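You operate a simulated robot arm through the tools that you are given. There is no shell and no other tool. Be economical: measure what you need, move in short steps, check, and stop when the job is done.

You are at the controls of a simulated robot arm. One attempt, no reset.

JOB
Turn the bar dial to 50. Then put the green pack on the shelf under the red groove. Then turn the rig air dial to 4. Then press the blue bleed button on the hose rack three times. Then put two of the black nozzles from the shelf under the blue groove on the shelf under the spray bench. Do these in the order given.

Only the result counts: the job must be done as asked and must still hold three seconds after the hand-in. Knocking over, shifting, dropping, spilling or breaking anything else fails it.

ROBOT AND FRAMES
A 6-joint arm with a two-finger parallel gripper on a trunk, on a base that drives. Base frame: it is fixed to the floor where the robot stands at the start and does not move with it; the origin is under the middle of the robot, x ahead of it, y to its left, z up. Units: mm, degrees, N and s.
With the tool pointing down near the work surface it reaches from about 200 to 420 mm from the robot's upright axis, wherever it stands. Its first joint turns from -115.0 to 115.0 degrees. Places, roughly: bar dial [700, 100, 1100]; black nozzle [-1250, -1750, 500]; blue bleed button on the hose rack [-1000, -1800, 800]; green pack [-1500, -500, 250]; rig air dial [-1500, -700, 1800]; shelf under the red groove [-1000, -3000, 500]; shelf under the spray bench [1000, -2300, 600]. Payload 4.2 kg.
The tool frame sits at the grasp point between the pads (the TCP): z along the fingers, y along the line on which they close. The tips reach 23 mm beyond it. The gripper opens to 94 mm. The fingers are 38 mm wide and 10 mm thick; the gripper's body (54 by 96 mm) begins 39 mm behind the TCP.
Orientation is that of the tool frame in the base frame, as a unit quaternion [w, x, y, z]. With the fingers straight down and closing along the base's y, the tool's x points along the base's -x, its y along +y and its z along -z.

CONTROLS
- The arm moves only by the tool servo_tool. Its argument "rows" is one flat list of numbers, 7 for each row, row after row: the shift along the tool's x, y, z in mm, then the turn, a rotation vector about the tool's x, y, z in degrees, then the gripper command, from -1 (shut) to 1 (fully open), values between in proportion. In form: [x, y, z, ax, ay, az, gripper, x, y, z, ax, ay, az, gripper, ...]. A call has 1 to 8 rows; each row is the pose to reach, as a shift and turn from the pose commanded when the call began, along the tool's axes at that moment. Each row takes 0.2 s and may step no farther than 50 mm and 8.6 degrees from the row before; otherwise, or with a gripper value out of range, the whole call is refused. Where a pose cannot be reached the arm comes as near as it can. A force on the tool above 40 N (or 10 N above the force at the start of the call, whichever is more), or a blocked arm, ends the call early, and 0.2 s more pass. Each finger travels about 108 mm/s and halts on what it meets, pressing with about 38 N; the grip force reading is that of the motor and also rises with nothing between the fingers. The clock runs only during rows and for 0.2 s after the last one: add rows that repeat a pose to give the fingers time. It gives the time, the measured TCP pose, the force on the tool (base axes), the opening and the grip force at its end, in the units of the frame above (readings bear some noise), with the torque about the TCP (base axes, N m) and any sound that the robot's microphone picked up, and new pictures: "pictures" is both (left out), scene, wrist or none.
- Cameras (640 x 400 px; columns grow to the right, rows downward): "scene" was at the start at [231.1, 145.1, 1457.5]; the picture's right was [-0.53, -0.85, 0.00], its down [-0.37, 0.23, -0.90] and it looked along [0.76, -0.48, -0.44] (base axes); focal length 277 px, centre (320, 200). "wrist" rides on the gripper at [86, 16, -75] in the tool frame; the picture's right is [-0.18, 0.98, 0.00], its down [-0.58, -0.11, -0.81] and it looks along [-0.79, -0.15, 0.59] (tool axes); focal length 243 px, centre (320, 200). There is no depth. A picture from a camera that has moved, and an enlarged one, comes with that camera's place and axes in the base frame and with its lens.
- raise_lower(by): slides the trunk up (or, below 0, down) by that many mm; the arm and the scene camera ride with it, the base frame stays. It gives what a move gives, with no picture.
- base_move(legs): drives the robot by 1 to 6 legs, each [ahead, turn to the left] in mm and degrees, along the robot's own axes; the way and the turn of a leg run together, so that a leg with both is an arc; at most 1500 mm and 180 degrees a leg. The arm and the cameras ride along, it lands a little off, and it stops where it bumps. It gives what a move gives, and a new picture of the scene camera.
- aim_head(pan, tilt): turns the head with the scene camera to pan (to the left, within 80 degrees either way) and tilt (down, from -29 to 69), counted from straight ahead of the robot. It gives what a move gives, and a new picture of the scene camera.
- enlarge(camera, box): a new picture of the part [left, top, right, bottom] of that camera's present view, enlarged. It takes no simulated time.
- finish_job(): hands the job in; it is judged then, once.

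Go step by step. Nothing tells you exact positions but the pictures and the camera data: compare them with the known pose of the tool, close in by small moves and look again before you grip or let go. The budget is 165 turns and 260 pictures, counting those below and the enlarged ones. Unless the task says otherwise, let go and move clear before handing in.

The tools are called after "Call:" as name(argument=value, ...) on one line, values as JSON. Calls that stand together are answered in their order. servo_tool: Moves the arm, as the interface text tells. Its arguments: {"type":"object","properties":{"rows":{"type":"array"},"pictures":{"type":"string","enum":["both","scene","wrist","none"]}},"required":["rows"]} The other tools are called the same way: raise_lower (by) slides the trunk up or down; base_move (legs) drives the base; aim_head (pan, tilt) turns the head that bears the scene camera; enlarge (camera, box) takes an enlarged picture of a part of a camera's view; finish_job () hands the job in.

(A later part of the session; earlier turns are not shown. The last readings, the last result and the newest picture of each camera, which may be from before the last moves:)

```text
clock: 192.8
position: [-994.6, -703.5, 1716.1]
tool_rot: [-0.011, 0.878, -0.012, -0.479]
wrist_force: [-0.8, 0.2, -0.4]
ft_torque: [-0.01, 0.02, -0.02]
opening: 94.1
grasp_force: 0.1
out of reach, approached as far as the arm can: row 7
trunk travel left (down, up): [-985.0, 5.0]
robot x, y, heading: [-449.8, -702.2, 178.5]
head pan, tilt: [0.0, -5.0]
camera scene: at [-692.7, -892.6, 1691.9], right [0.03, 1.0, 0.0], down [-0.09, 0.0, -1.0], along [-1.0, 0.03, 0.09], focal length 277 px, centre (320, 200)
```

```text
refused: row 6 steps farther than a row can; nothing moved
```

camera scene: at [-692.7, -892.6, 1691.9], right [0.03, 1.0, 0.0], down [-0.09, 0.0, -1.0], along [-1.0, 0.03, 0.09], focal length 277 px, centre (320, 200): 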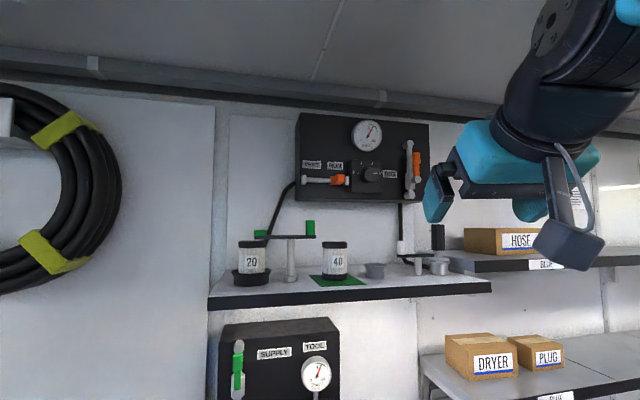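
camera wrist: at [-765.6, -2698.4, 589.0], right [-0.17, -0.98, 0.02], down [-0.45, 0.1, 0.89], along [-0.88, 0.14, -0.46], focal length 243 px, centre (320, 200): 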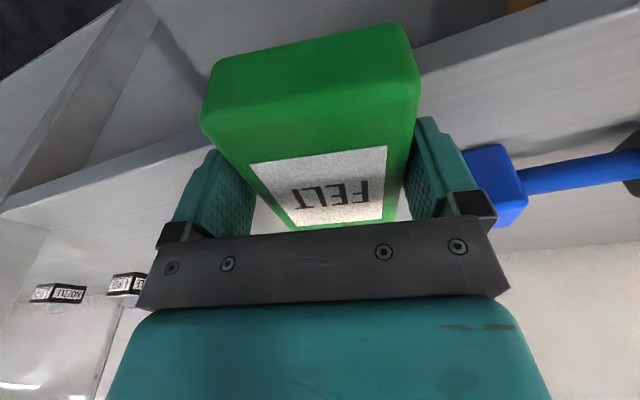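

Call:
servo_tool(rows=[-35, 6, 0, 0, 0, 0, 1, -70, 12, 30, 0, 0, 0, 1, -105, 18, 60, 0, -8, 0, 1, -139, 24, 80, 0, -16, 0, 1, -139, 30, 80, 0, -24, 0, 1, -139, 30, 80, 0, -32, 0, 1], pictures="both")

```text
clock: 194.2
position: [-1136.5, -730.1, 1788.9]
tool_rot: [-0.012, 0.712, -0.009, -0.702]
wrist_force: [-0.1, -0.6, 0.0]
ft_torque: [0.0, -0.01, -0.01]
opening: 93.8
grasp_force: 0.1
trunk travel left (down, up): [-985.0, 5.0]
robot x, y, heading: [-449.7, -706.0, 178.6]
head pan, tilt: [0.0, -5.0]
camera scene: at [-692.6, -892.3, 1692.0], right [0.03, 1.0, 0.0], down [-0.09, 0.0, -1.0], along [-1.0, 0.03, 0.09], focal length 277 px, centre (320, 200)
camera wrist: at [-1062.2, -748.4, 1704.3], right [-0.03, -0.98, 0.18], down [0.8, 0.08, 0.59], along [-0.6, 0.16, 0.79], focal length 243 px, centre (320, 200)
```

scene: 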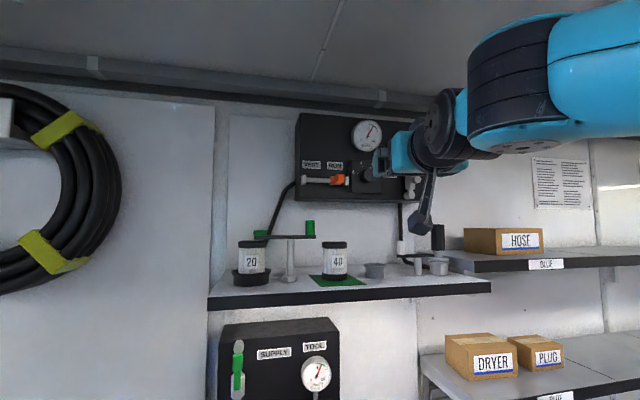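
wrist: 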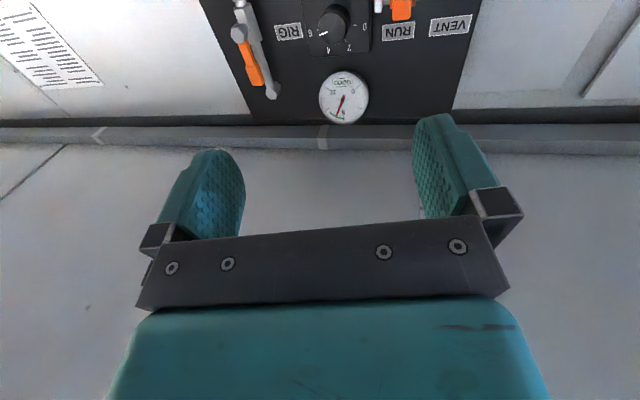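

The tool points straight at the board. I'll raise 48 mm, roll +30° and drive forward 200 mm.

Call:
servo_tool(rows=[-16, 0, 0, 0, 0, 7.5, 1, -32, 0, 0, 0, 0, 15, 1, -48, 0, 0, 0, 0, 22.5, 1, -48, 0, 0, 0, 0, 30, 1], pictures="none")

Call:
base_move(legs=[[200, 0]])

Call:
servo_tool(rows=[0, 0, 0, 0, 0, 0, 1], pictures="wrist")

```text
clock: 195.2
position: [-1139.3, -731.6, 1838.1]
tool_rot: [0.17, 0.686, -0.194, -0.681]
wrist_force: [-0.5, 0.3, -0.6]
ft_torque: [-0.03, -0.01, 0.01]
opening: 94.0
grasp_force: 0.1
trunk travel left (down, up): [-985.0, 5.0]
robot x, y, heading: [-451.4, -703.9, 178.5]
head pan, tilt: [0.0, -5.0]
```

```text
clock: 196.8
position: [-1340.8, -727.0, 1839.0]
tool_rot: [0.172, 0.686, -0.19, -0.681]
wrist_force: [-0.4, 0.8, -0.1]
ft_torque: [-0.02, -0.03, 0.03]
opening: 94.2
grasp_force: 0.1
trunk travel left (down, up): [-985.0, 5.0]
robot x, y, heading: [-653.5, -703.3, 178.5]
head pan, tilt: [0.0, -5.0]
camera scene: at [-892.5, -888.2, 1692.0], right [0.02, 1.0, 0.0], down [-0.09, 0.0, -1.0], along [-1.0, 0.02, 0.09], focal length 277 px, centre (320, 200)
```

scene: 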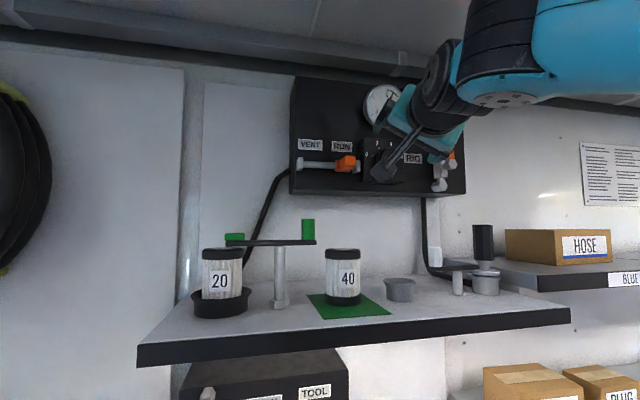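

```text
clock: 197.2
position: [-1340.7, -727.8, 1838.1]
tool_rot: [0.172, 0.686, -0.191, -0.68]
wrist_force: [0.3, 0.7, -0.9]
ft_torque: [-0.01, -0.03, -0.01]
opening: 93.7
grasp_force: 0.0
trunk travel left (down, up): [-985.0, 5.0]
robot x, y, heading: [-650.5, -697.6, 178.6]
head pan, tilt: [0.0, -5.0]
camera wrist: at [-1266.4, -786.3, 1772.5], right [-0.03, -0.76, 0.65], down [0.81, 0.36, 0.46], along [-0.59, 0.54, 0.61], focal length 243 px, centre (320, 200)
```

wrist: 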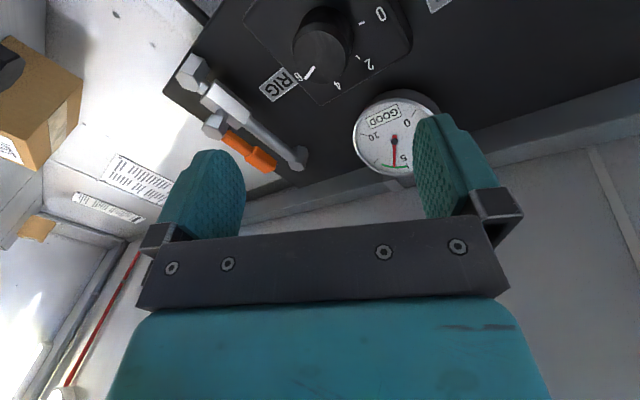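

The knob axis is about y=-727, z=1831. I'll advance 80 mm with a small correction.

Call:
servo_tool(rows=[4, 0, 40, 0, 0, 0, 1, 7, -1, 80, 0, 0, 0, 1, 7, -1, 80, 0, 0, 0, 1], pictures="both")

```text
clock: 198.0
position: [-1420.9, -727.1, 1830.0]
tool_rot: [0.171, 0.687, -0.192, -0.68]
wrist_force: [-1.2, 0.2, 0.0]
ft_torque: [-0.04, 0.03, 0.01]
opening: 94.0
grasp_force: 0.0
trunk travel left (down, up): [-985.0, 5.0]
robot x, y, heading: [-652.7, -700.6, 178.6]
head pan, tilt: [0.0, -5.0]
camera scene: at [-893.4, -888.2, 1691.9], right [0.02, 1.0, 0.0], down [-0.09, 0.0, -1.0], along [-1.0, 0.02, 0.09], focal length 277 px, centre (320, 200)
camera wrist: at [-1346.7, -786.2, 1764.3], right [-0.03, -0.76, 0.65], down [0.81, 0.36, 0.46], along [-0.59, 0.54, 0.61], focal length 243 px, centre (320, 200)
```

scene: 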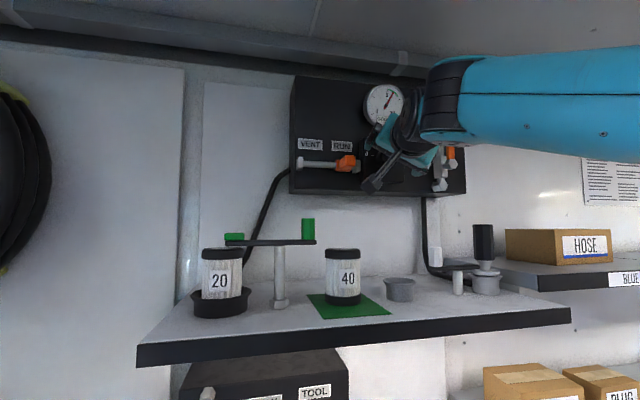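
wrist: 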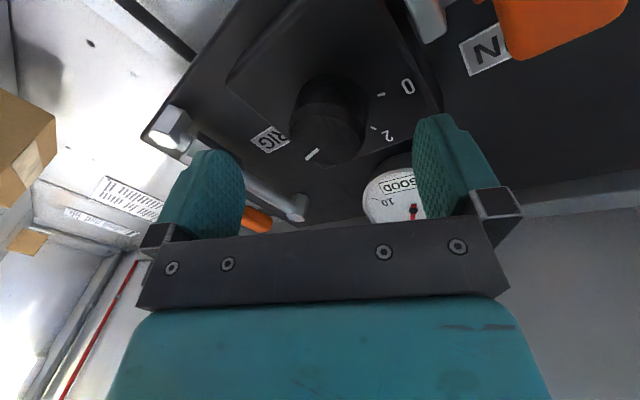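

Knob face is at about [-1445, -733, 1826]. I'll narrow the fingers to about 66 mm and advance onto it.

Call:
servo_tool(rows=[6.5, 3, 0, 0, 0, 0, 0.5, 6.5, 3, 10, 0, 0, 0, 0.4, 6.5, 3, 20, 0, 0, 0, 0.4, 6.5, 3, 20, 0, 0, 0, 0.4], pictures="wrist")

```text
clock: 199.0
position: [-1442.2, -732.3, 1826.4]
tool_rot: [0.17, 0.686, -0.192, -0.68]
wrist_force: [-0.1, -0.1, 0.2]
ft_torque: [0.01, 0.01, 0.0]
opening: 65.7
grasp_force: 0.0
trunk travel left (down, up): [-985.0, 5.0]
robot x, y, heading: [-648.0, -699.0, 178.4]
head pan, tilt: [0.0, -5.0]
camera wrist: at [-1367.2, -791.9, 1760.9], right [-0.03, -0.76, 0.65], down [0.81, 0.36, 0.46], along [-0.59, 0.54, 0.61], focal length 243 px, centre (320, 200)
```

wrist: 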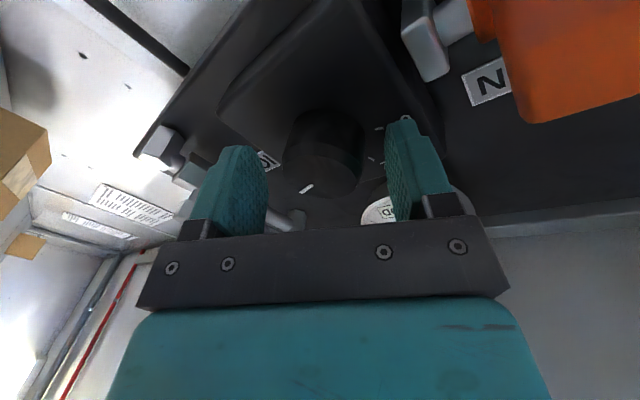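

The knob is centered between the pads. I'll close, then turn -60° (counter-clockwise seen from the front).

Call:
servo_tool(rows=[0, 0, 0, 0, 0, 0, 0, 0, 0, 0, 0, 0, 0, -0.6, 0, 0, 0, 0, 0, 0, -1, 0, 0, 0, 0, 0, 0, -1], pictures="none")

Call:
servo_tool(rows=[0, 0, 0, 0, 0, -7.5, -1, 0, 0, 0, 0, 0, -15, -1, 0, 0, 0, 0, 0, -22.5, -1, 0, 0, 0, 0, 0, -30, -1, 0, 0, 0, 0, 0, -37.5, -1, 0, 0, 0, 0, 0, -45, -1, 0, 0, 0, 0, 0, -52.5, -1, 0, 0, 0, 0, 0, -60, -1], pictures="wrist")

```text
clock: 200.0
position: [-1440.2, -732.6, 1827.0]
tool_rot: [0.171, 0.686, -0.191, -0.68]
wrist_force: [-3.2, -2.2, 2.1]
ft_torque: [-0.09, 0.39, 0.9]
opening: 44.7
grasp_force: 45.5
trunk travel left (down, up): [-985.0, 5.0]
robot x, y, heading: [-649.5, -697.3, 178.7]
head pan, tilt: [0.0, -5.0]
```

```text
clock: 201.8
position: [-1439.0, -730.2, 1828.9]
tool_rot: [-0.193, 0.69, 0.178, -0.675]
wrist_force: [10.0, 7.3, -2.8]
ft_torque: [-0.16, 0.73, 0.78]
opening: 44.0
grasp_force: 45.1
trunk travel left (down, up): [-985.0, 5.0]
robot x, y, heading: [-649.3, -696.2, 178.6]
head pan, tilt: [0.0, -5.0]
camera wrist: at [-1362.5, -702.9, 1745.9], right [-0.02, -0.94, -0.34], down [0.79, -0.22, 0.57], along [-0.61, -0.26, 0.75], focal length 243 px, centre (320, 200)
```

wrist: 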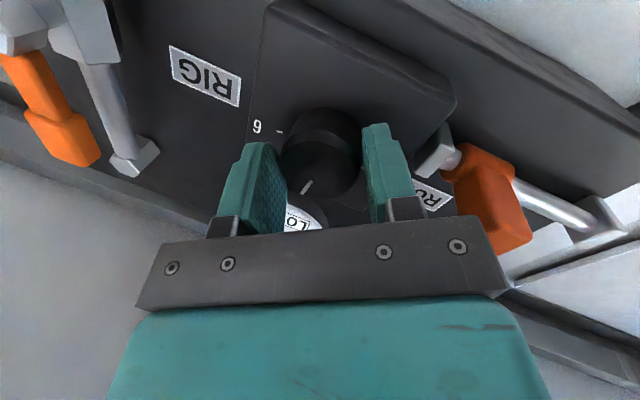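

The pointer turned with the gripper. I'll open slightly, back off, and read it.

Call:
servo_tool(rows=[0, 0, 0, 0, 0, 0, 0, 0, 0, 0, 0, 0, 0, 0.2, 0, 0, -15, 0, 0, 0, 0.25, 0, 0, -40, 0, 0, 0, 0.25, 0, 0, -80, 0, 0, 0, 0.25], pictures="wrist")

Call:
enlarge(camera="wrist", box=[240, 0, 400, 100])

```text
clock: 203.0
position: [-1364.3, -735.3, 1827.5]
tool_rot: [-0.193, 0.69, 0.176, -0.675]
wrist_force: [-0.5, 0.3, -0.8]
ft_torque: [-0.04, 0.01, 0.02]
opening: 58.8
grasp_force: 0.3
trunk travel left (down, up): [-985.0, 5.0]
robot x, y, heading: [-649.8, -700.2, 178.8]
head pan, tilt: [0.0, -5.0]
camera wrist: at [-1287.6, -707.8, 1745.5], right [-0.02, -0.94, -0.34], down [0.79, -0.22, 0.57], along [-0.61, -0.26, 0.75], focal length 243 px, centre (320, 200)
```

wrist: 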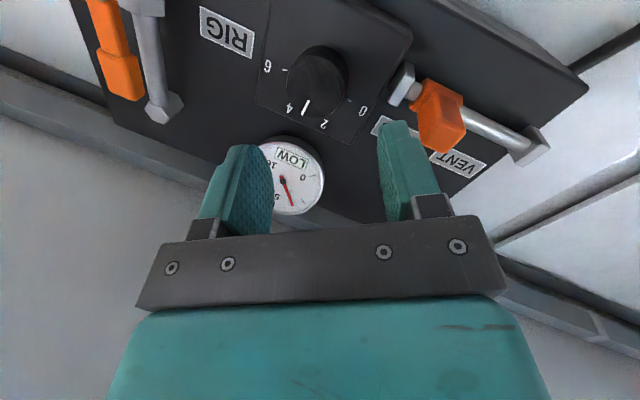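

```text
4.00 times, centred on (320, 50) of wrist
camera zoom: at [-1287.6, -707.8, 1745.5], right [-0.02, -0.94, -0.34], down [0.79, -0.22, 0.57], along [-0.61, -0.26, 0.75], focal length 970 px, centre (320, 800)
```

zoom: 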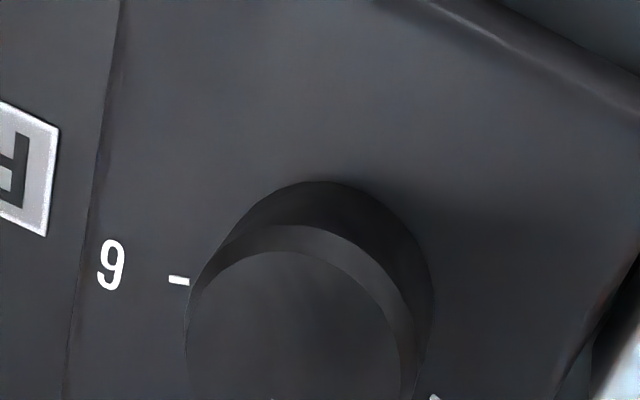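

Call:
enlarge(camera="wrist", box=[250, 40, 394, 130])

Call:
enlarge(camera="scene", box=[340, 70, 460, 200])

```text
4.44 times, centred on (322, 85) of wrist
camera zoom: at [-1287.6, -707.8, 1745.5], right [-0.02, -0.94, -0.34], down [0.79, -0.22, 0.57], along [-0.61, -0.26, 0.75], focal length 1078 px, centre (311, 711)
```

zoom: 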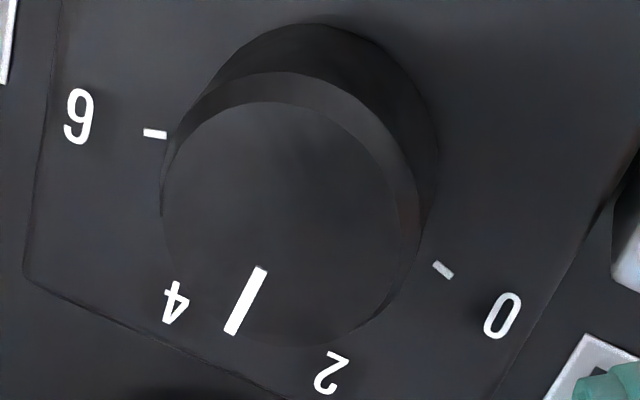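

```text
3.08 times, centred on (400, 135) of scene
camera zoom: at [-893.4, -888.1, 1691.9], right [0.02, 1.0, 0.0], down [-0.09, 0.0, -1.0], along [-1.0, 0.02, 0.09], focal length 851 px, centre (74, 400)
```

zoom: 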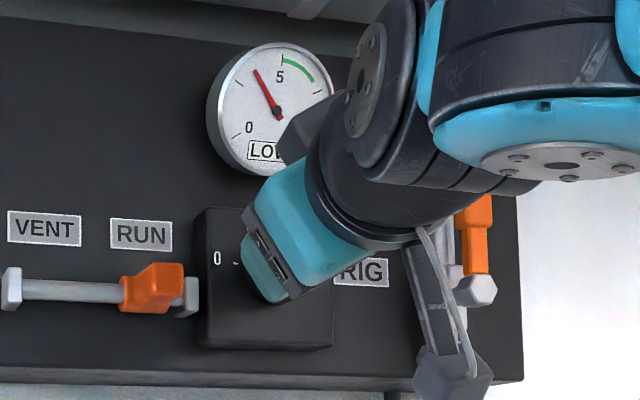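

The gauge reads just under 4, but the view is oblique. I'll move the arm back and aside to view the dial with the scene camera.

Call:
servo_tool(rows=[0, 0, -40, 0, 0, 0, 0.25, 0, 0, -80, 0, 0, 0, 0.25, 20, -35, -80, 0, 0, 0, 0.25, 40, -70, -80, 0, 0, 0, 0.25, 62, -105, -80, 0, 0, 0, 0.25], pictures="none")

Call:
enlarge(camera="scene", box=[330, 70, 450, 190])

```text
clock: 204.2
position: [-1278.5, -617.0, 1826.4]
tool_rot: [-0.191, 0.69, 0.177, -0.675]
wrist_force: [0.3, -0.8, -0.1]
ft_torque: [-0.02, 0.0, -0.03]
opening: 58.7
grasp_force: 0.1
trunk travel left (down, up): [-985.0, 5.0]
robot x, y, heading: [-647.7, -698.9, 178.7]
head pan, tilt: [0.0, -5.0]
```

```text
3.33 times, centred on (390, 130) of scene
camera zoom: at [-893.0, -888.2, 1691.9], right [0.02, 1.0, 0.0], down [-0.09, 0.0, -1.0], along [-1.0, 0.02, 0.09], focal length 922 px, centre (87, 433)
```

zoom: 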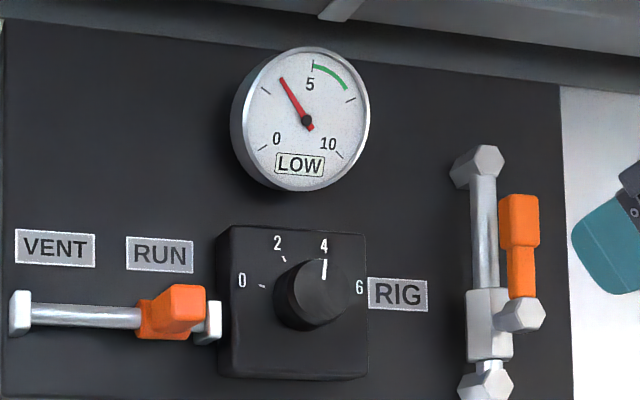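

Marks are about 55° apart here as well, and the pointer is past 4 toward 2 (gauge about 3.5). I'll go back on, grip, and turn clockwise about 14°.

Call:
servo_tool(rows=[-20, 35, 0, 0, 0, 0, 0.25, -40, 70, 0, 0, 0, 0, 0.25, -62, 105, 0, 0, 0, 0, 0.25, -62, 105, 40, 0, 0, 0, 0.25, -62, 105, 80, 0, 0, 0, 0.25, -62, 105, 120, 0, 0, 0, 0.25, -62, 105, 145, 0, 0, 0, 0.25, -62, 105, 160, 0, 0, 0, 0.25], pictures="none")

Call:
servo_tool(rows=[0, 0, 0, 0, 0, 0, -0.2, 0, 0, 0, 0, 0, 0, -1, 0, 0, 0, 0, 0, 0, -1, 0, 0, 0, 0, 0, 7, -1, 0, 0, 0, 0, 0, 14, -1, 0, 0, 0, 0, 0, 14, -1], pictures="none")

Call:
servo_tool(rows=[0, 0, 0, 0, 0, 0, -0.2, 0, 0, 0, 0, 0, 0, 0.25, 0, 0, -20, 0, 0, 0, 0.25, 0, 0, -60, 0, 0, 0, 0.25, 0, 0, -100, 0, 0, 0, 0.25, 10, -40, -130, 0, 0, 0, 0.25, 20, -80, -150, 0, 0, 0, 0.25, 30, -120, -160, 0, 0, 0, 0.25], pictures="none")

Call:
enlarge(camera="scene", box=[350, 75, 430, 185])

```text
clock: 206.0
position: [-1442.2, -731.8, 1827.1]
tool_rot: [-0.192, 0.69, 0.177, -0.675]
wrist_force: [0.6, 0.1, 0.9]
ft_torque: [0.01, 0.0, 0.0]
opening: 58.7
grasp_force: 0.1
trunk travel left (down, up): [-985.0, 5.0]
robot x, y, heading: [-649.5, -699.5, 178.7]
head pan, tilt: [0.0, -5.0]
```

```text
clock: 207.4
position: [-1441.0, -730.8, 1828.1]
tool_rot: [-0.108, 0.706, 0.091, -0.694]
wrist_force: [-6.9, 7.8, 14.0]
ft_torque: [0.17, -0.69, 0.35]
opening: 44.5
grasp_force: 44.9
trunk travel left (down, up): [-985.0, 5.0]
robot x, y, heading: [-646.8, -700.1, 178.8]
head pan, tilt: [0.0, -5.0]
```

```text
refused: row 6 steps farther than a row can; nothing moved
```

```text
3.64 times, centred on (390, 130) of scene
camera zoom: at [-893.0, -887.0, 1692.1], right [0.02, 1.0, 0.0], down [-0.09, 0.0, -1.0], along [-1.0, 0.02, 0.09], focal length 1006 px, centre (66, 454)
```

zoom: 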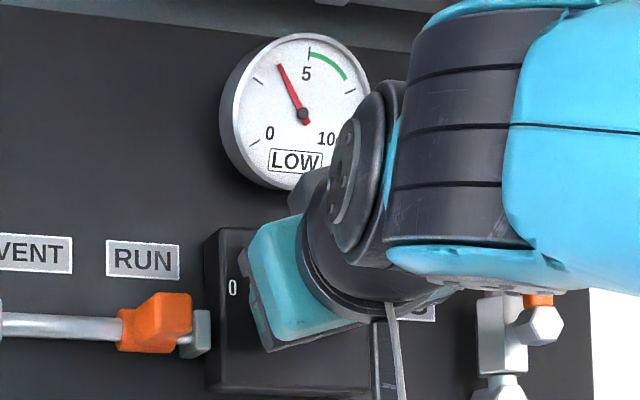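

Call:
servo_tool(rows=[0, 0, 0, 0, 0, 0, -0.2, 0, 0, 0, 0, 0, 0, 0.25, 0, 0, -20, 0, 0, 0, 0.25, 0, 0, -60, 0, 0, 0, 0.25, 0, 0, -100, 0, 0, 0, 0.25, 8, -30, -130, 0, 0, 0, 0.25, 18, -70, -150, 0, 0, 0, 0.25, 28, -110, -160, 0, 0, 0, 0.25], pictures="none")

Call:
enlarge(camera="scene", box=[350, 75, 430, 185])

Call:
enlarge(camera="scene", box=[366, 132, 414, 164])

```text
clock: 209.2
position: [-1275.0, -624.3, 1830.7]
tool_rot: [-0.106, 0.707, 0.093, -0.694]
wrist_force: [-0.2, -0.1, 0.7]
ft_torque: [0.01, -0.01, -0.02]
opening: 58.6
grasp_force: 0.1
trunk travel left (down, up): [-985.0, 5.0]
robot x, y, heading: [-651.8, -702.7, 178.5]
head pan, tilt: [0.0, -5.0]
```

```text
3.64 times, centred on (390, 130) of scene
camera zoom: at [-893.0, -888.3, 1691.9], right [0.02, 1.0, 0.0], down [-0.09, 0.0, -1.0], along [-1.0, 0.02, 0.09], focal length 1006 px, centre (66, 454)
```

zoom: 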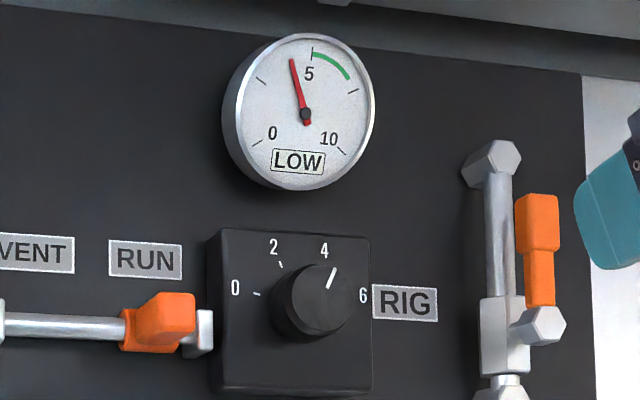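

```text
12.50 times, centred on (390, 148) of scene
camera zoom: at [-893.0, -888.3, 1691.9], right [0.02, 1.0, 0.0], down [-0.09, 0.0, -1.0], along [-1.0, 0.02, 0.09], focal length 3459 px, centre (-555, 850)
```

zoom: 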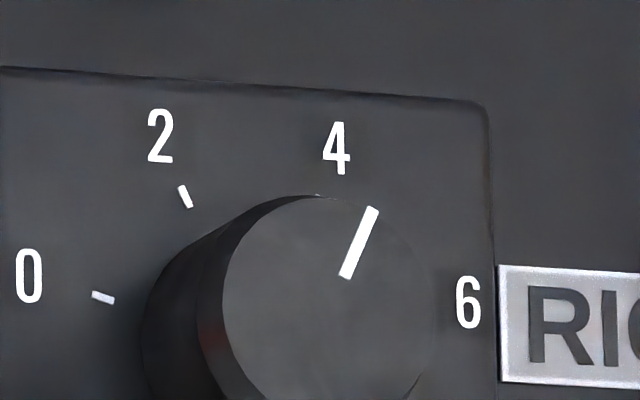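

The pointer is now at about 4. I'll zoom on the gauge to read it accurately.

Call:
enlarge(camera="scene", box=[372, 80, 412, 130])

```text
8.00 times, centred on (392, 105) of scene
camera zoom: at [-893.0, -888.3, 1691.9], right [0.02, 1.0, 0.0], down [-0.09, 0.0, -1.0], along [-1.0, 0.02, 0.09], focal length 2214 px, centre (-256, 960)
```

zoom: 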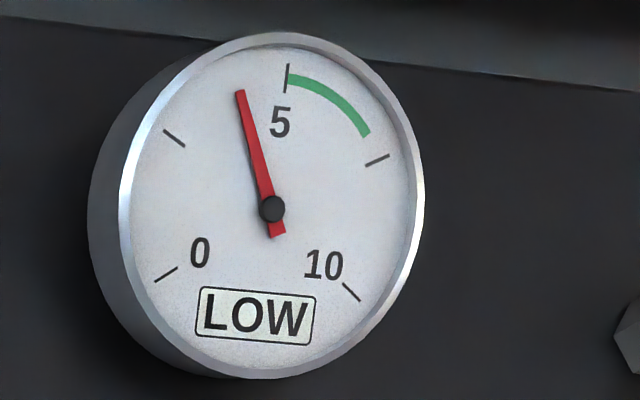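

The gauge reads 4.1, so the rig dial is at 4. Next is the blue bleed button on the hose rack at about [-850, -1800, 830]. I'll back away, lower and drive there.

Call:
base_move(legs=[[-330, 0]])

Call:
raise_lower(by=-400)

Call:
base_move(legs=[[0, 90], [1050, 0], [0, -89]])

Call:
aim_head(pan=5, tilt=25)

```text
clock: 211.4
position: [-944.6, -630.5, 1831.1]
tool_rot: [-0.111, 0.707, 0.089, -0.693]
wrist_force: [-0.2, 0.0, 0.0]
ft_torque: [-0.02, 0.01, 0.01]
opening: 59.0
grasp_force: 0.0
trunk travel left (down, up): [-985.0, 5.0]
robot x, y, heading: [-319.4, -703.3, 178.3]
head pan, tilt: [0.0, -5.0]
camera scene: at [-564.4, -895.6, 1692.0], right [0.03, 1.0, 0.0], down [-0.09, 0.0, -1.0], along [-1.0, 0.03, 0.09], focal length 277 px, centre (320, 200)
```

scene: 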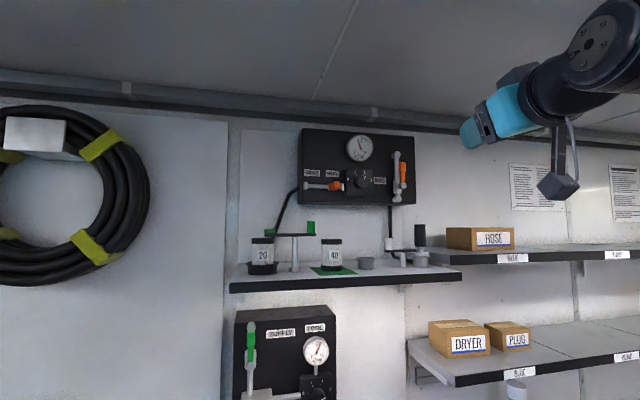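

```text
clock: 215.2
position: [-944.6, -632.1, 1430.2]
tool_rot: [-0.11, 0.707, 0.091, -0.693]
wrist_force: [0.3, -0.8, -0.7]
ft_torque: [0.01, 0.0, 0.0]
opening: 58.9
grasp_force: 0.1
trunk travel left (down, up): [-585.0, 405.0]
robot x, y, heading: [-322.1, -707.3, 178.5]
head pan, tilt: [0.0, -5.0]
```

```text
clock: 228.0
position: [-998.8, -1665.6, 1431.5]
tool_rot: [-0.1, 0.705, 0.1, -0.695]
wrist_force: [-0.4, 0.4, -0.8]
ft_torque: [0.03, 0.03, -0.01]
opening: 58.8
grasp_force: 0.0
trunk travel left (down, up): [-585.0, 405.0]
robot x, y, heading: [-375.1, -1720.6, -179.8]
head pan, tilt: [0.0, -5.0]
camera scene: at [-611.2, -1917.9, 1292.0], right [0.0, 1.0, 0.0], down [-0.09, 0.0, -1.0], along [-1.0, 0.0, 0.09], focal length 277 px, centre (320, 200)
```

scene: 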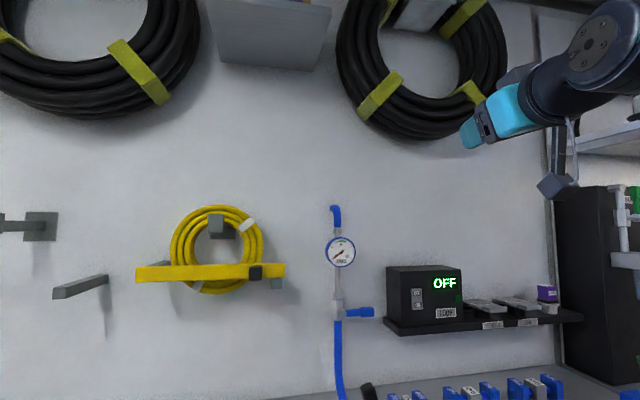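

```text
clock: 228.9
position: [-999.4, -1664.6, 1431.1]
tool_rot: [-0.099, 0.705, 0.101, -0.695]
wrist_force: [0.4, 0.3, -0.5]
ft_torque: [0.0, -0.01, -0.01]
opening: 58.7
grasp_force: 0.2
trunk travel left (down, up): [-585.0, 405.0]
robot x, y, heading: [-372.3, -1718.9, -179.7]
head pan, tilt: [5.0, 25.0]
camera scene: at [-615.6, -1925.9, 1243.9], right [-0.09, 1.0, 0.0], down [0.42, 0.04, -0.91], along [-0.9, -0.08, -0.42], focal length 277 px, centre (320, 200)
```

scene: 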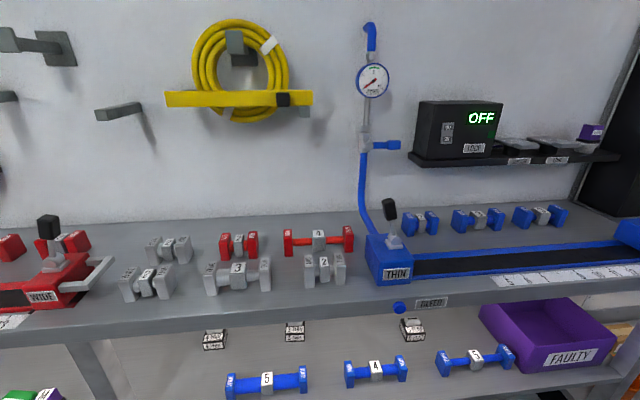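

The blue BLEED button is on the front lip of the bench. I'll back up, lower the trunk, and triangulate it.

Call:
base_move(legs=[[-300, 0]])

Call:
raise_lower(by=-400)

Call:
aim_head(pan=8, tilt=10)

```text
clock: 231.0
position: [-699.6, -1665.5, 1430.8]
tool_rot: [-0.099, 0.705, 0.101, -0.695]
wrist_force: [-0.2, 0.0, 0.0]
ft_torque: [0.04, -0.03, 0.01]
opening: 59.0
grasp_force: 0.2
trunk travel left (down, up): [-585.0, 405.0]
robot x, y, heading: [-72.3, -1722.5, -180.1]
head pan, tilt: [5.0, 25.0]
camera scene: at [-315.6, -1925.7, 1243.9], right [-0.09, 1.0, 0.0], down [0.42, 0.04, -0.91], along [-0.9, -0.08, -0.42], focal length 277 px, centre (320, 200)
```

scene: 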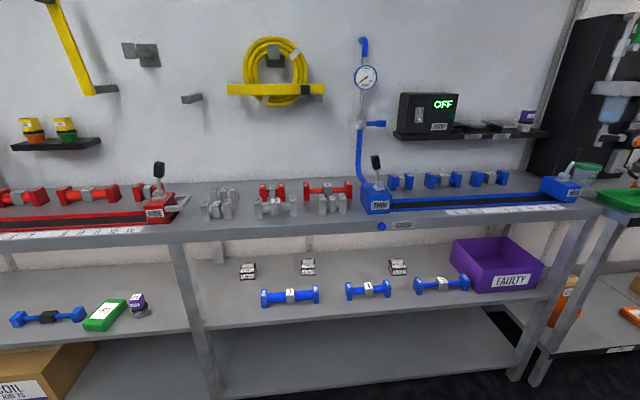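

```text
clock: 234.8
position: [-699.3, -1665.4, 1030.6]
tool_rot: [-0.1, 0.705, 0.102, -0.694]
wrist_force: [0.8, 0.4, -0.2]
ft_torque: [0.0, 0.03, 0.01]
opening: 58.9
grasp_force: 0.0
trunk travel left (down, up): [-185.0, 805.0]
robot x, y, heading: [-76.3, -1721.2, -179.8]
head pan, tilt: [5.0, 25.0]
```

```text
clock: 235.6
position: [-700.8, -1666.1, 1030.8]
tool_rot: [-0.099, 0.705, 0.101, -0.695]
wrist_force: [0.3, 0.6, -0.3]
ft_torque: [0.01, -0.02, -0.01]
opening: 59.1
grasp_force: 0.1
trunk travel left (down, up): [-185.0, 805.0]
robot x, y, heading: [-70.7, -1719.9, -179.8]
head pan, tilt: [8.0, 10.0]
camera scene: at [-315.9, -1930.6, 868.2], right [-0.14, 0.99, 0.0], down [0.17, 0.02, -0.98], along [-0.97, -0.14, -0.17], focal length 277 px, centre (320, 200)
```

scene: 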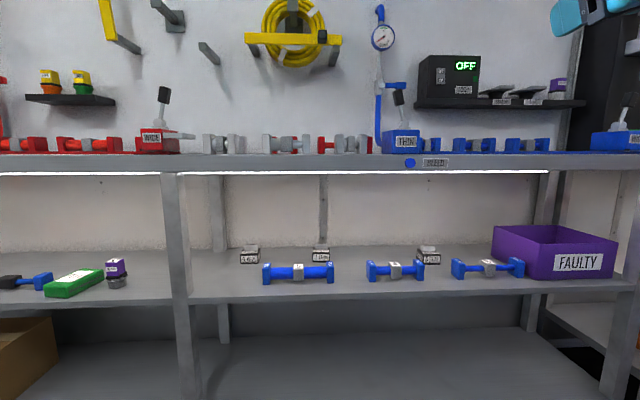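

The button is at about [-1006, -1814, 844]; the rack is rotated about 13°, so its face normal is (0.975, 0.224). I'll align the base square to it, then lower.

Call:
base_move(legs=[[0, -16], [200, 0], [0, 29]])

Call:
raise_lower(by=-180)

Call:
servo_tool(rows=[0, 0, 0, 0, 0, 7, 0, 0, 0, 0, 0, 0, 14, -1, 0, 0, 0, 0, 0, 16.3, -1, 0, 0, 0, 0, 0, 16.3, -1], pictures="both")

```text
clock: 239.6
position: [-890.7, -1749.6, 1030.5]
tool_rot: [0.02, -0.689, -0.179, 0.701]
wrist_force: [0.2, 0.1, 0.5]
ft_torque: [0.0, 0.0, 0.02]
opening: 58.6
grasp_force: 0.0
trunk travel left (down, up): [-185.0, 805.0]
robot x, y, heading: [-268.7, -1665.0, -166.8]
head pan, tilt: [8.0, 10.0]
camera scene: at [-457.1, -1923.4, 868.2], right [-0.36, 0.93, 0.0], down [0.16, 0.06, -0.98], along [-0.92, -0.36, -0.17], focal length 277 px, centre (320, 200)
```

scene: 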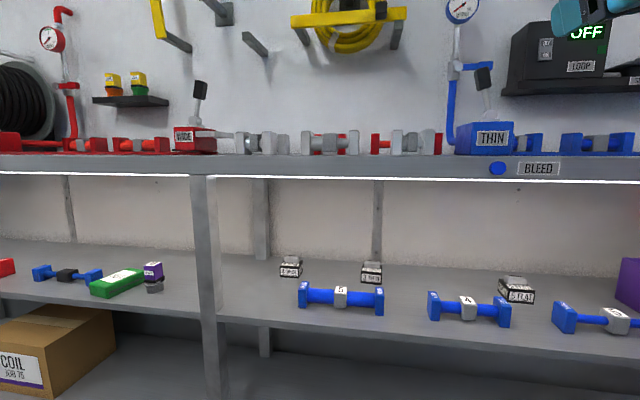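

```text
clock: 241.6
position: [-890.2, -1750.5, 850.9]
tool_rot: [0.02, -0.69, -0.179, 0.701]
wrist_force: [0.2, 0.4, -0.3]
ft_torque: [0.02, 0.01, -0.01]
opening: 58.9
grasp_force: 0.0
trunk travel left (down, up): [-5.0, 985.0]
robot x, y, heading: [-269.1, -1665.1, -166.7]
head pan, tilt: [8.0, 10.0]
```

```text
clock: 242.6
position: [-891.3, -1750.3, 850.3]
tool_rot: [0.08, 0.708, 0.081, -0.697]
wrist_force: [0.1, 0.1, 0.2]
ft_torque: [-0.02, -0.02, 0.02]
opening: 0.2
grasp_force: 38.1
trunk travel left (down, up): [-5.0, 985.0]
robot x, y, heading: [-266.1, -1665.1, -166.7]
head pan, tilt: [8.0, 10.0]
camera scene: at [-457.1, -1923.5, 688.2], right [-0.36, 0.93, 0.0], down [0.16, 0.06, -0.98], along [-0.92, -0.36, -0.17], focal length 277 px, centre (320, 200)
camera wrist: at [-812.9, -1749.3, 765.3], right [0.22, -0.96, 0.19], down [0.75, 0.29, 0.59], along [-0.62, 0.01, 0.78], focal length 243 px, centre (320, 200)
```

scene: 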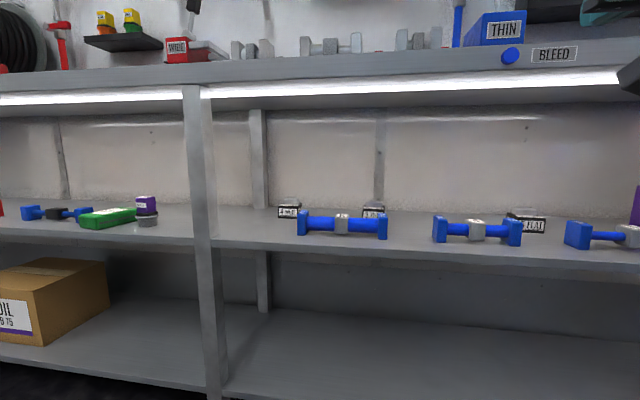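
wrist: 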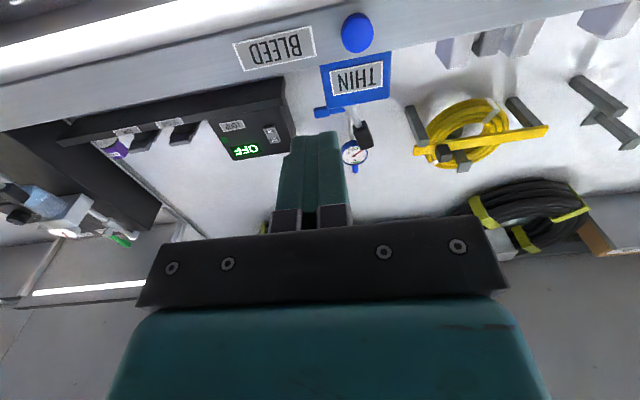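

The button is at about [-1016, -1813, 841], and the tool is aligned with the face normal. I'll move to 25 mm in front of it.

Call:
servo_tool(rows=[4, 16, 30, 0, 0, 0, -1, 9, 33, 60, 0, 0, 0, -1, 9, 33, 85, 0, 0, 0, -1, 9, 33, 85, 0, 0, 0, -1], pictures="both")

```text
clock: 243.6
position: [-964.5, -1803.3, 843.5]
tool_rot: [0.08, 0.708, 0.081, -0.697]
wrist_force: [0.4, -0.9, -0.3]
ft_torque: [0.02, -0.02, 0.0]
opening: 0.0
grasp_force: 37.9
trunk travel left (down, up): [-5.0, 985.0]
robot x, y, heading: [-268.6, -1664.6, -166.6]
head pan, tilt: [8.0, 10.0]
camera scene: at [-457.1, -1923.4, 688.2], right [-0.36, 0.93, 0.0], down [0.16, 0.06, -0.98], along [-0.92, -0.36, -0.17], focal length 277 px, centre (320, 200)
camera wrist: at [-887.6, -1801.9, 757.4], right [0.22, -0.96, 0.18], down [0.75, 0.29, 0.59], along [-0.62, 0.01, 0.78], focal length 243 px, centre (320, 200)
```

scene: 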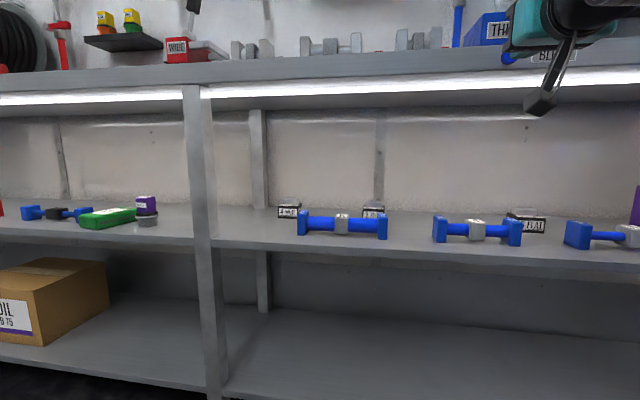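
wrist: 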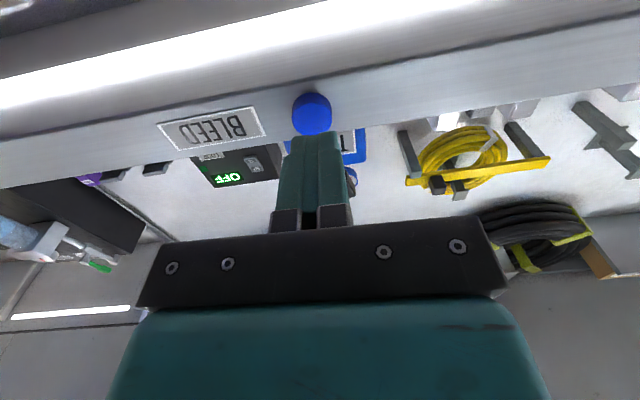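

I'm aligned within a couple of mm. I'll press slowly and watch for force or sound.

Call:
servo_tool(rows=[4, -1, 20, 0, 0, 0, -1, 4, -1, 24, 0, 0, 0, -1, 4, -1, 28, 0, 0, 0, -1, 4, -1, 32, 0, 0, 0, -1], pictures="wrist")

```text
clock: 244.6
position: [-997.2, -1809.0, 838.0]
tool_rot: [0.079, 0.707, 0.08, -0.698]
wrist_force: [18.0, 2.9, -4.8]
ft_torque: [0.0, 0.09, 0.01]
opening: 0.1
grasp_force: 37.8
trunk travel left (down, up): [-5.0, 985.0]
robot x, y, heading: [-270.3, -1660.4, -166.9]
head pan, tilt: [8.0, 10.0]
heard: click
camera wrist: at [-918.0, -1808.2, 751.7], right [0.22, -0.96, 0.18], down [0.75, 0.29, 0.59], along [-0.62, 0.01, 0.78], focal length 243 px, centre (320, 200)
```

wrist: 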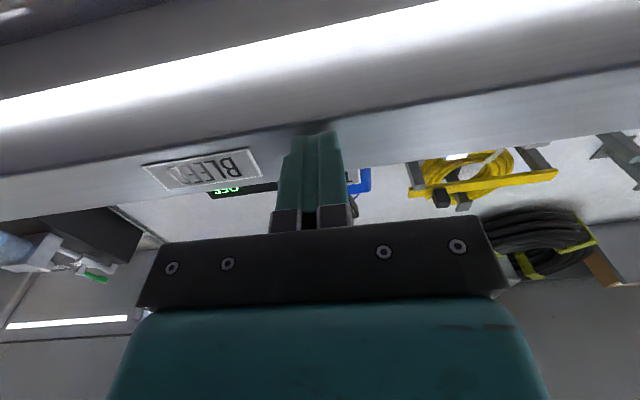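

Click heard: press one. I'll retract fully and press a second time.

Call:
servo_tool(rows=[0, 0, -8, 0, 0, 0, -1, 0, 0, -20, 0, 0, 0, -1, 0, 0, -20, 0, 0, 0, -1, 0, 0, -20, 0, 0, 0, -1], pictures="wrist")

Call:
servo_tool(rows=[0, 0, 8, 0, 0, 0, -1, 0, 0, 12, 0, 0, 0, -1, 0, 0, 16, 0, 0, 0, -1, 0, 0, 20, 0, 0, 0, -1], pictures="none")

```text
clock: 245.6
position: [-978.1, -1802.7, 837.0]
tool_rot: [0.079, 0.708, 0.081, -0.697]
wrist_force: [0.6, 0.0, 0.8]
ft_torque: [0.03, 0.0, -0.01]
opening: 0.0
grasp_force: 38.1
trunk travel left (down, up): [-5.0, 985.0]
robot x, y, heading: [-267.7, -1663.5, -167.0]
head pan, tilt: [8.0, 10.0]
camera wrist: at [-900.1, -1802.8, 751.8], right [0.22, -0.96, 0.18], down [0.75, 0.29, 0.59], along [-0.62, 0.01, 0.78], focal length 243 px, centre (320, 200)
```

wrist: 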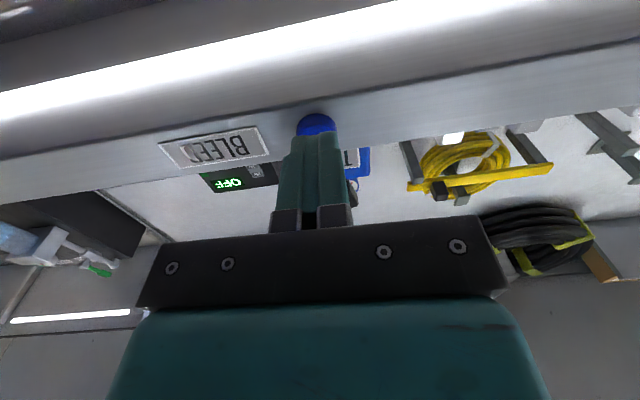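

```text
clock: 246.6
position: [-997.4, -1807.7, 836.9]
tool_rot: [0.08, 0.708, 0.081, -0.697]
wrist_force: [23.4, 4.7, -7.3]
ft_torque: [-0.04, 0.07, -0.05]
opening: 0.0
grasp_force: 37.2
trunk travel left (down, up): [-5.0, 985.0]
robot x, y, heading: [-266.0, -1663.9, -166.6]
head pan, tilt: [8.0, 10.0]
heard: click
```

Second click heard. I'll retract and make the third press.

Call:
servo_tool(rows=[0, 0, -8, 0, 0, 0, -1, 0, 0, -20, 0, 0, 0, -1, 0, 0, -20, 0, 0, 0, -1, 0, 0, -20, 0, 0, 0, -1], pictures="none")

Call:
servo_tool(rows=[0, 0, 8, 0, 0, 0, -1, 0, 0, 12, 0, 0, 0, -1, 0, 0, 16, 0, 0, 0, -1, 0, 0, 20, 0, 0, 0, -1], pictures="none")

Call:
servo_tool(rows=[0, 0, -20, 0, 0, 0, -1, 0, 0, -50, 0, 0, 0, -1, 0, 0, -90, 0, 0, 0, -1], pictures="none")

Call:
enlarge(camera="scene", box=[240, 170, 640, 270])

```text
clock: 247.6
position: [-977.2, -1805.3, 837.5]
tool_rot: [0.079, 0.708, 0.08, -0.697]
wrist_force: [-0.1, 0.2, 0.1]
ft_torque: [0.01, 0.01, 0.01]
opening: 0.0
grasp_force: 38.0
trunk travel left (down, up): [-5.0, 985.0]
robot x, y, heading: [-266.7, -1664.4, -166.7]
head pan, tilt: [8.0, 10.0]
```

```text
clock: 248.6
position: [-996.8, -1807.9, 837.4]
tool_rot: [0.08, 0.707, 0.081, -0.698]
wrist_force: [17.5, 3.6, -0.7]
ft_torque: [0.01, 0.17, 0.0]
opening: 0.0
grasp_force: 37.7
trunk travel left (down, up): [-5.0, 985.0]
robot x, y, heading: [-270.0, -1663.9, -167.1]
head pan, tilt: [8.0, 10.0]
heard: click
```

```text
clock: 249.3
position: [-910.0, -1789.4, 836.8]
tool_rot: [0.079, 0.708, 0.081, -0.698]
wrist_force: [0.0, -0.2, 0.3]
ft_torque: [-0.01, -0.02, -0.02]
opening: 0.2
grasp_force: 37.9
trunk travel left (down, up): [-5.0, 985.0]
robot x, y, heading: [-268.6, -1665.9, -166.5]
head pan, tilt: [8.0, 10.0]
```

```text
1.60 times, centred on (440, 220) of scene
camera zoom: at [-457.3, -1923.5, 688.2], right [-0.36, 0.93, 0.0], down [0.16, 0.06, -0.98], along [-0.92, -0.36, -0.17], focal length 443 px, centre (128, 168)
```

zoom: 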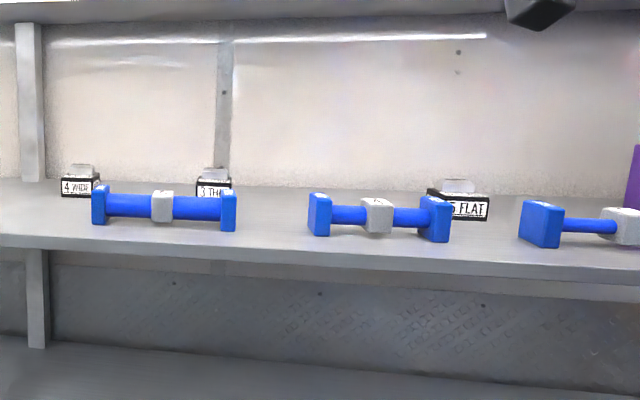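

Three clicks, so the button is done. Now the black nozzles ("4 WIDE", "3 THIN", "5 FLAT") behind the blue dumbbells. I'll raise the view a bit and inspect them.

Call:
raise_lower(by=130)

Call:
aim_head(pan=-12, tilt=28)

Call:
enlarge(camera="scene", box=[60, 60, 380, 260])

```text
clock: 250.9
position: [-909.2, -1789.1, 968.8]
tool_rot: [0.08, 0.708, 0.081, -0.697]
wrist_force: [0.5, -0.7, -0.1]
ft_torque: [0.02, 0.02, 0.04]
opening: 0.0
grasp_force: 38.1
trunk travel left (down, up): [-135.0, 855.0]
robot x, y, heading: [-268.0, -1670.3, -166.9]
head pan, tilt: [8.0, 10.0]
```

```text
clock: 251.8
position: [-909.9, -1787.6, 968.1]
tool_rot: [0.08, 0.708, 0.081, -0.697]
wrist_force: [0.0, 0.4, -0.6]
ft_torque: [0.01, -0.02, -0.02]
opening: 0.0
grasp_force: 38.0
trunk travel left (down, up): [-135.0, 855.0]
robot x, y, heading: [-265.0, -1664.8, -166.7]
head pan, tilt: [-12.0, 28.0]
camera scene: at [-461.6, -1891.8, 789.1], right [-0.02, 1.0, 0.0], down [0.47, 0.01, -0.88], along [-0.88, -0.02, -0.47], focal length 277 px, centre (320, 200)
```

scene: 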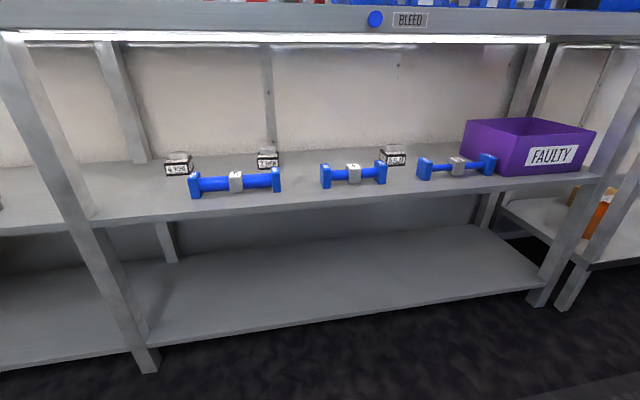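

```text
2.00 times, centred on (220, 160) of scene
camera zoom: at [-461.6, -1891.8, 789.1], right [-0.02, 1.0, 0.0], down [0.47, 0.01, -0.88], along [-0.88, -0.02, -0.47], focal length 553 px, centre (520, 280)
```

zoom: 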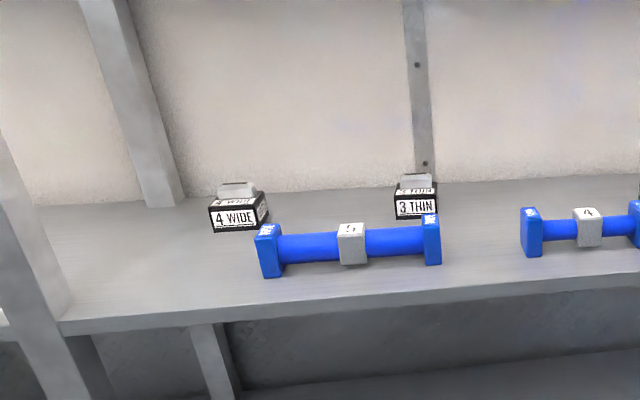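

The nozzles are at N1 "4 WIDE" [-1171, -2295], N2 "3 THIN" [-1218, -2057] and N3 "5 FLAT" [-1260, -1692]. N1 and N3 are the accessible ones. I'll move in front of N1, square to the rack.

Call:
base_move(legs=[[0, 88], [412, 0], [0, -88]])

Call:
servo_tool(rows=[0, 0, -10, 0, 8, 0, -1, 0, 0, -20, 0, 16, 0, -1, 0, 0, -30, 0, 24, 0, 0, 0, 0, -30, 0, 32, 0, 0.6, 0, 0, -30, 0, 40, 0, 0.6, 0, 0, -30, 0, 48, 0, 0.6, 0, 0, -30, 0, 56, 0, 0.6, 0, 0, -30, 0, 64, 0, 0.6], pictures="none")

Call:
raise_lower(by=-130)

Call:
aim_head(pan=-5, tilt=15)

```text
clock: 261.8
position: [-836.9, -2188.4, 968.1]
tool_rot: [0.071, 0.709, 0.072, -0.698]
wrist_force: [-0.2, -0.1, -0.5]
ft_torque: [0.0, -0.01, 0.0]
opening: 0.0
grasp_force: 38.0
trunk travel left (down, up): [-135.0, 855.0]
robot x, y, heading: [-193.4, -2081.7, -168.5]
head pan, tilt: [-12.0, 28.0]
camera scene: at [-392.8, -2303.0, 789.1], right [0.01, 1.0, 0.0], down [0.47, 0.0, -0.88], along [-0.88, 0.01, -0.47], focal length 277 px, centre (320, 200)
```

scene: 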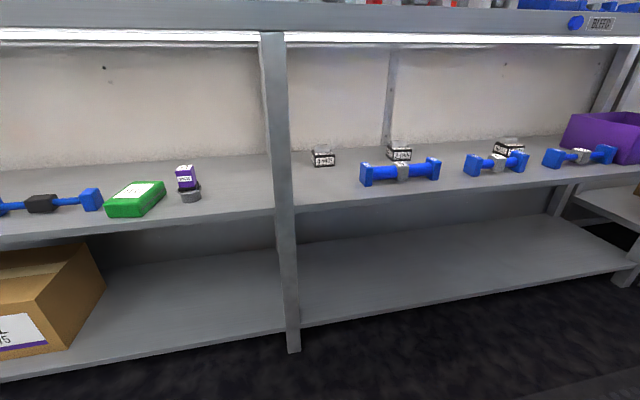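

```text
clock: 263.6
position: [-804.8, -2203.5, 948.3]
tool_rot: [0.073, 0.909, 0.097, -0.398]
wrist_force: [0.7, 0.3, 0.2]
ft_torque: [0.0, 0.01, 0.06]
opening: 75.1
grasp_force: 0.1
out of reach, approached as far as the arm can: row 5, 6, 7, 8
trunk travel left (down, up): [-135.0, 855.0]
robot x, y, heading: [-192.3, -2086.6, -168.1]
head pan, tilt: [-12.0, 28.0]
```

```text
clock: 265.2
position: [-806.5, -2204.1, 818.1]
tool_rot: [0.073, 0.909, 0.097, -0.4]
wrist_force: [-0.8, 0.2, 0.7]
ft_torque: [0.0, 0.0, -0.02]
opening: 75.3
grasp_force: 0.1
trunk travel left (down, up): [-5.0, 985.0]
robot x, y, heading: [-191.4, -2079.2, -168.2]
head pan, tilt: [-12.0, 28.0]
```

```text
clock: 266.0
position: [-805.0, -2204.8, 817.4]
tool_rot: [0.072, 0.908, 0.096, -0.4]
wrist_force: [0.0, 0.0, 0.2]
ft_torque: [0.05, 0.01, 0.02]
opening: 74.9
grasp_force: 0.0
trunk travel left (down, up): [-5.0, 985.0]
robot x, y, heading: [-193.1, -2078.3, -168.2]
head pan, tilt: [-5.0, 15.0]
camera scene: at [-394.4, -2314.4, 680.0], right [-0.12, 0.99, 0.0], down [0.26, 0.03, -0.97], along [-0.96, -0.11, -0.26], focal length 277 px, centre (320, 200)
```

scene: 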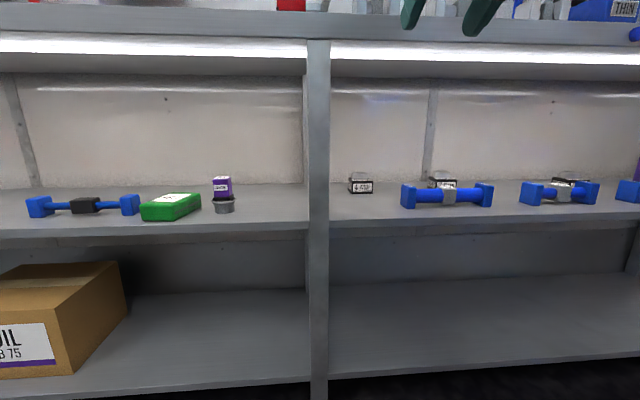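

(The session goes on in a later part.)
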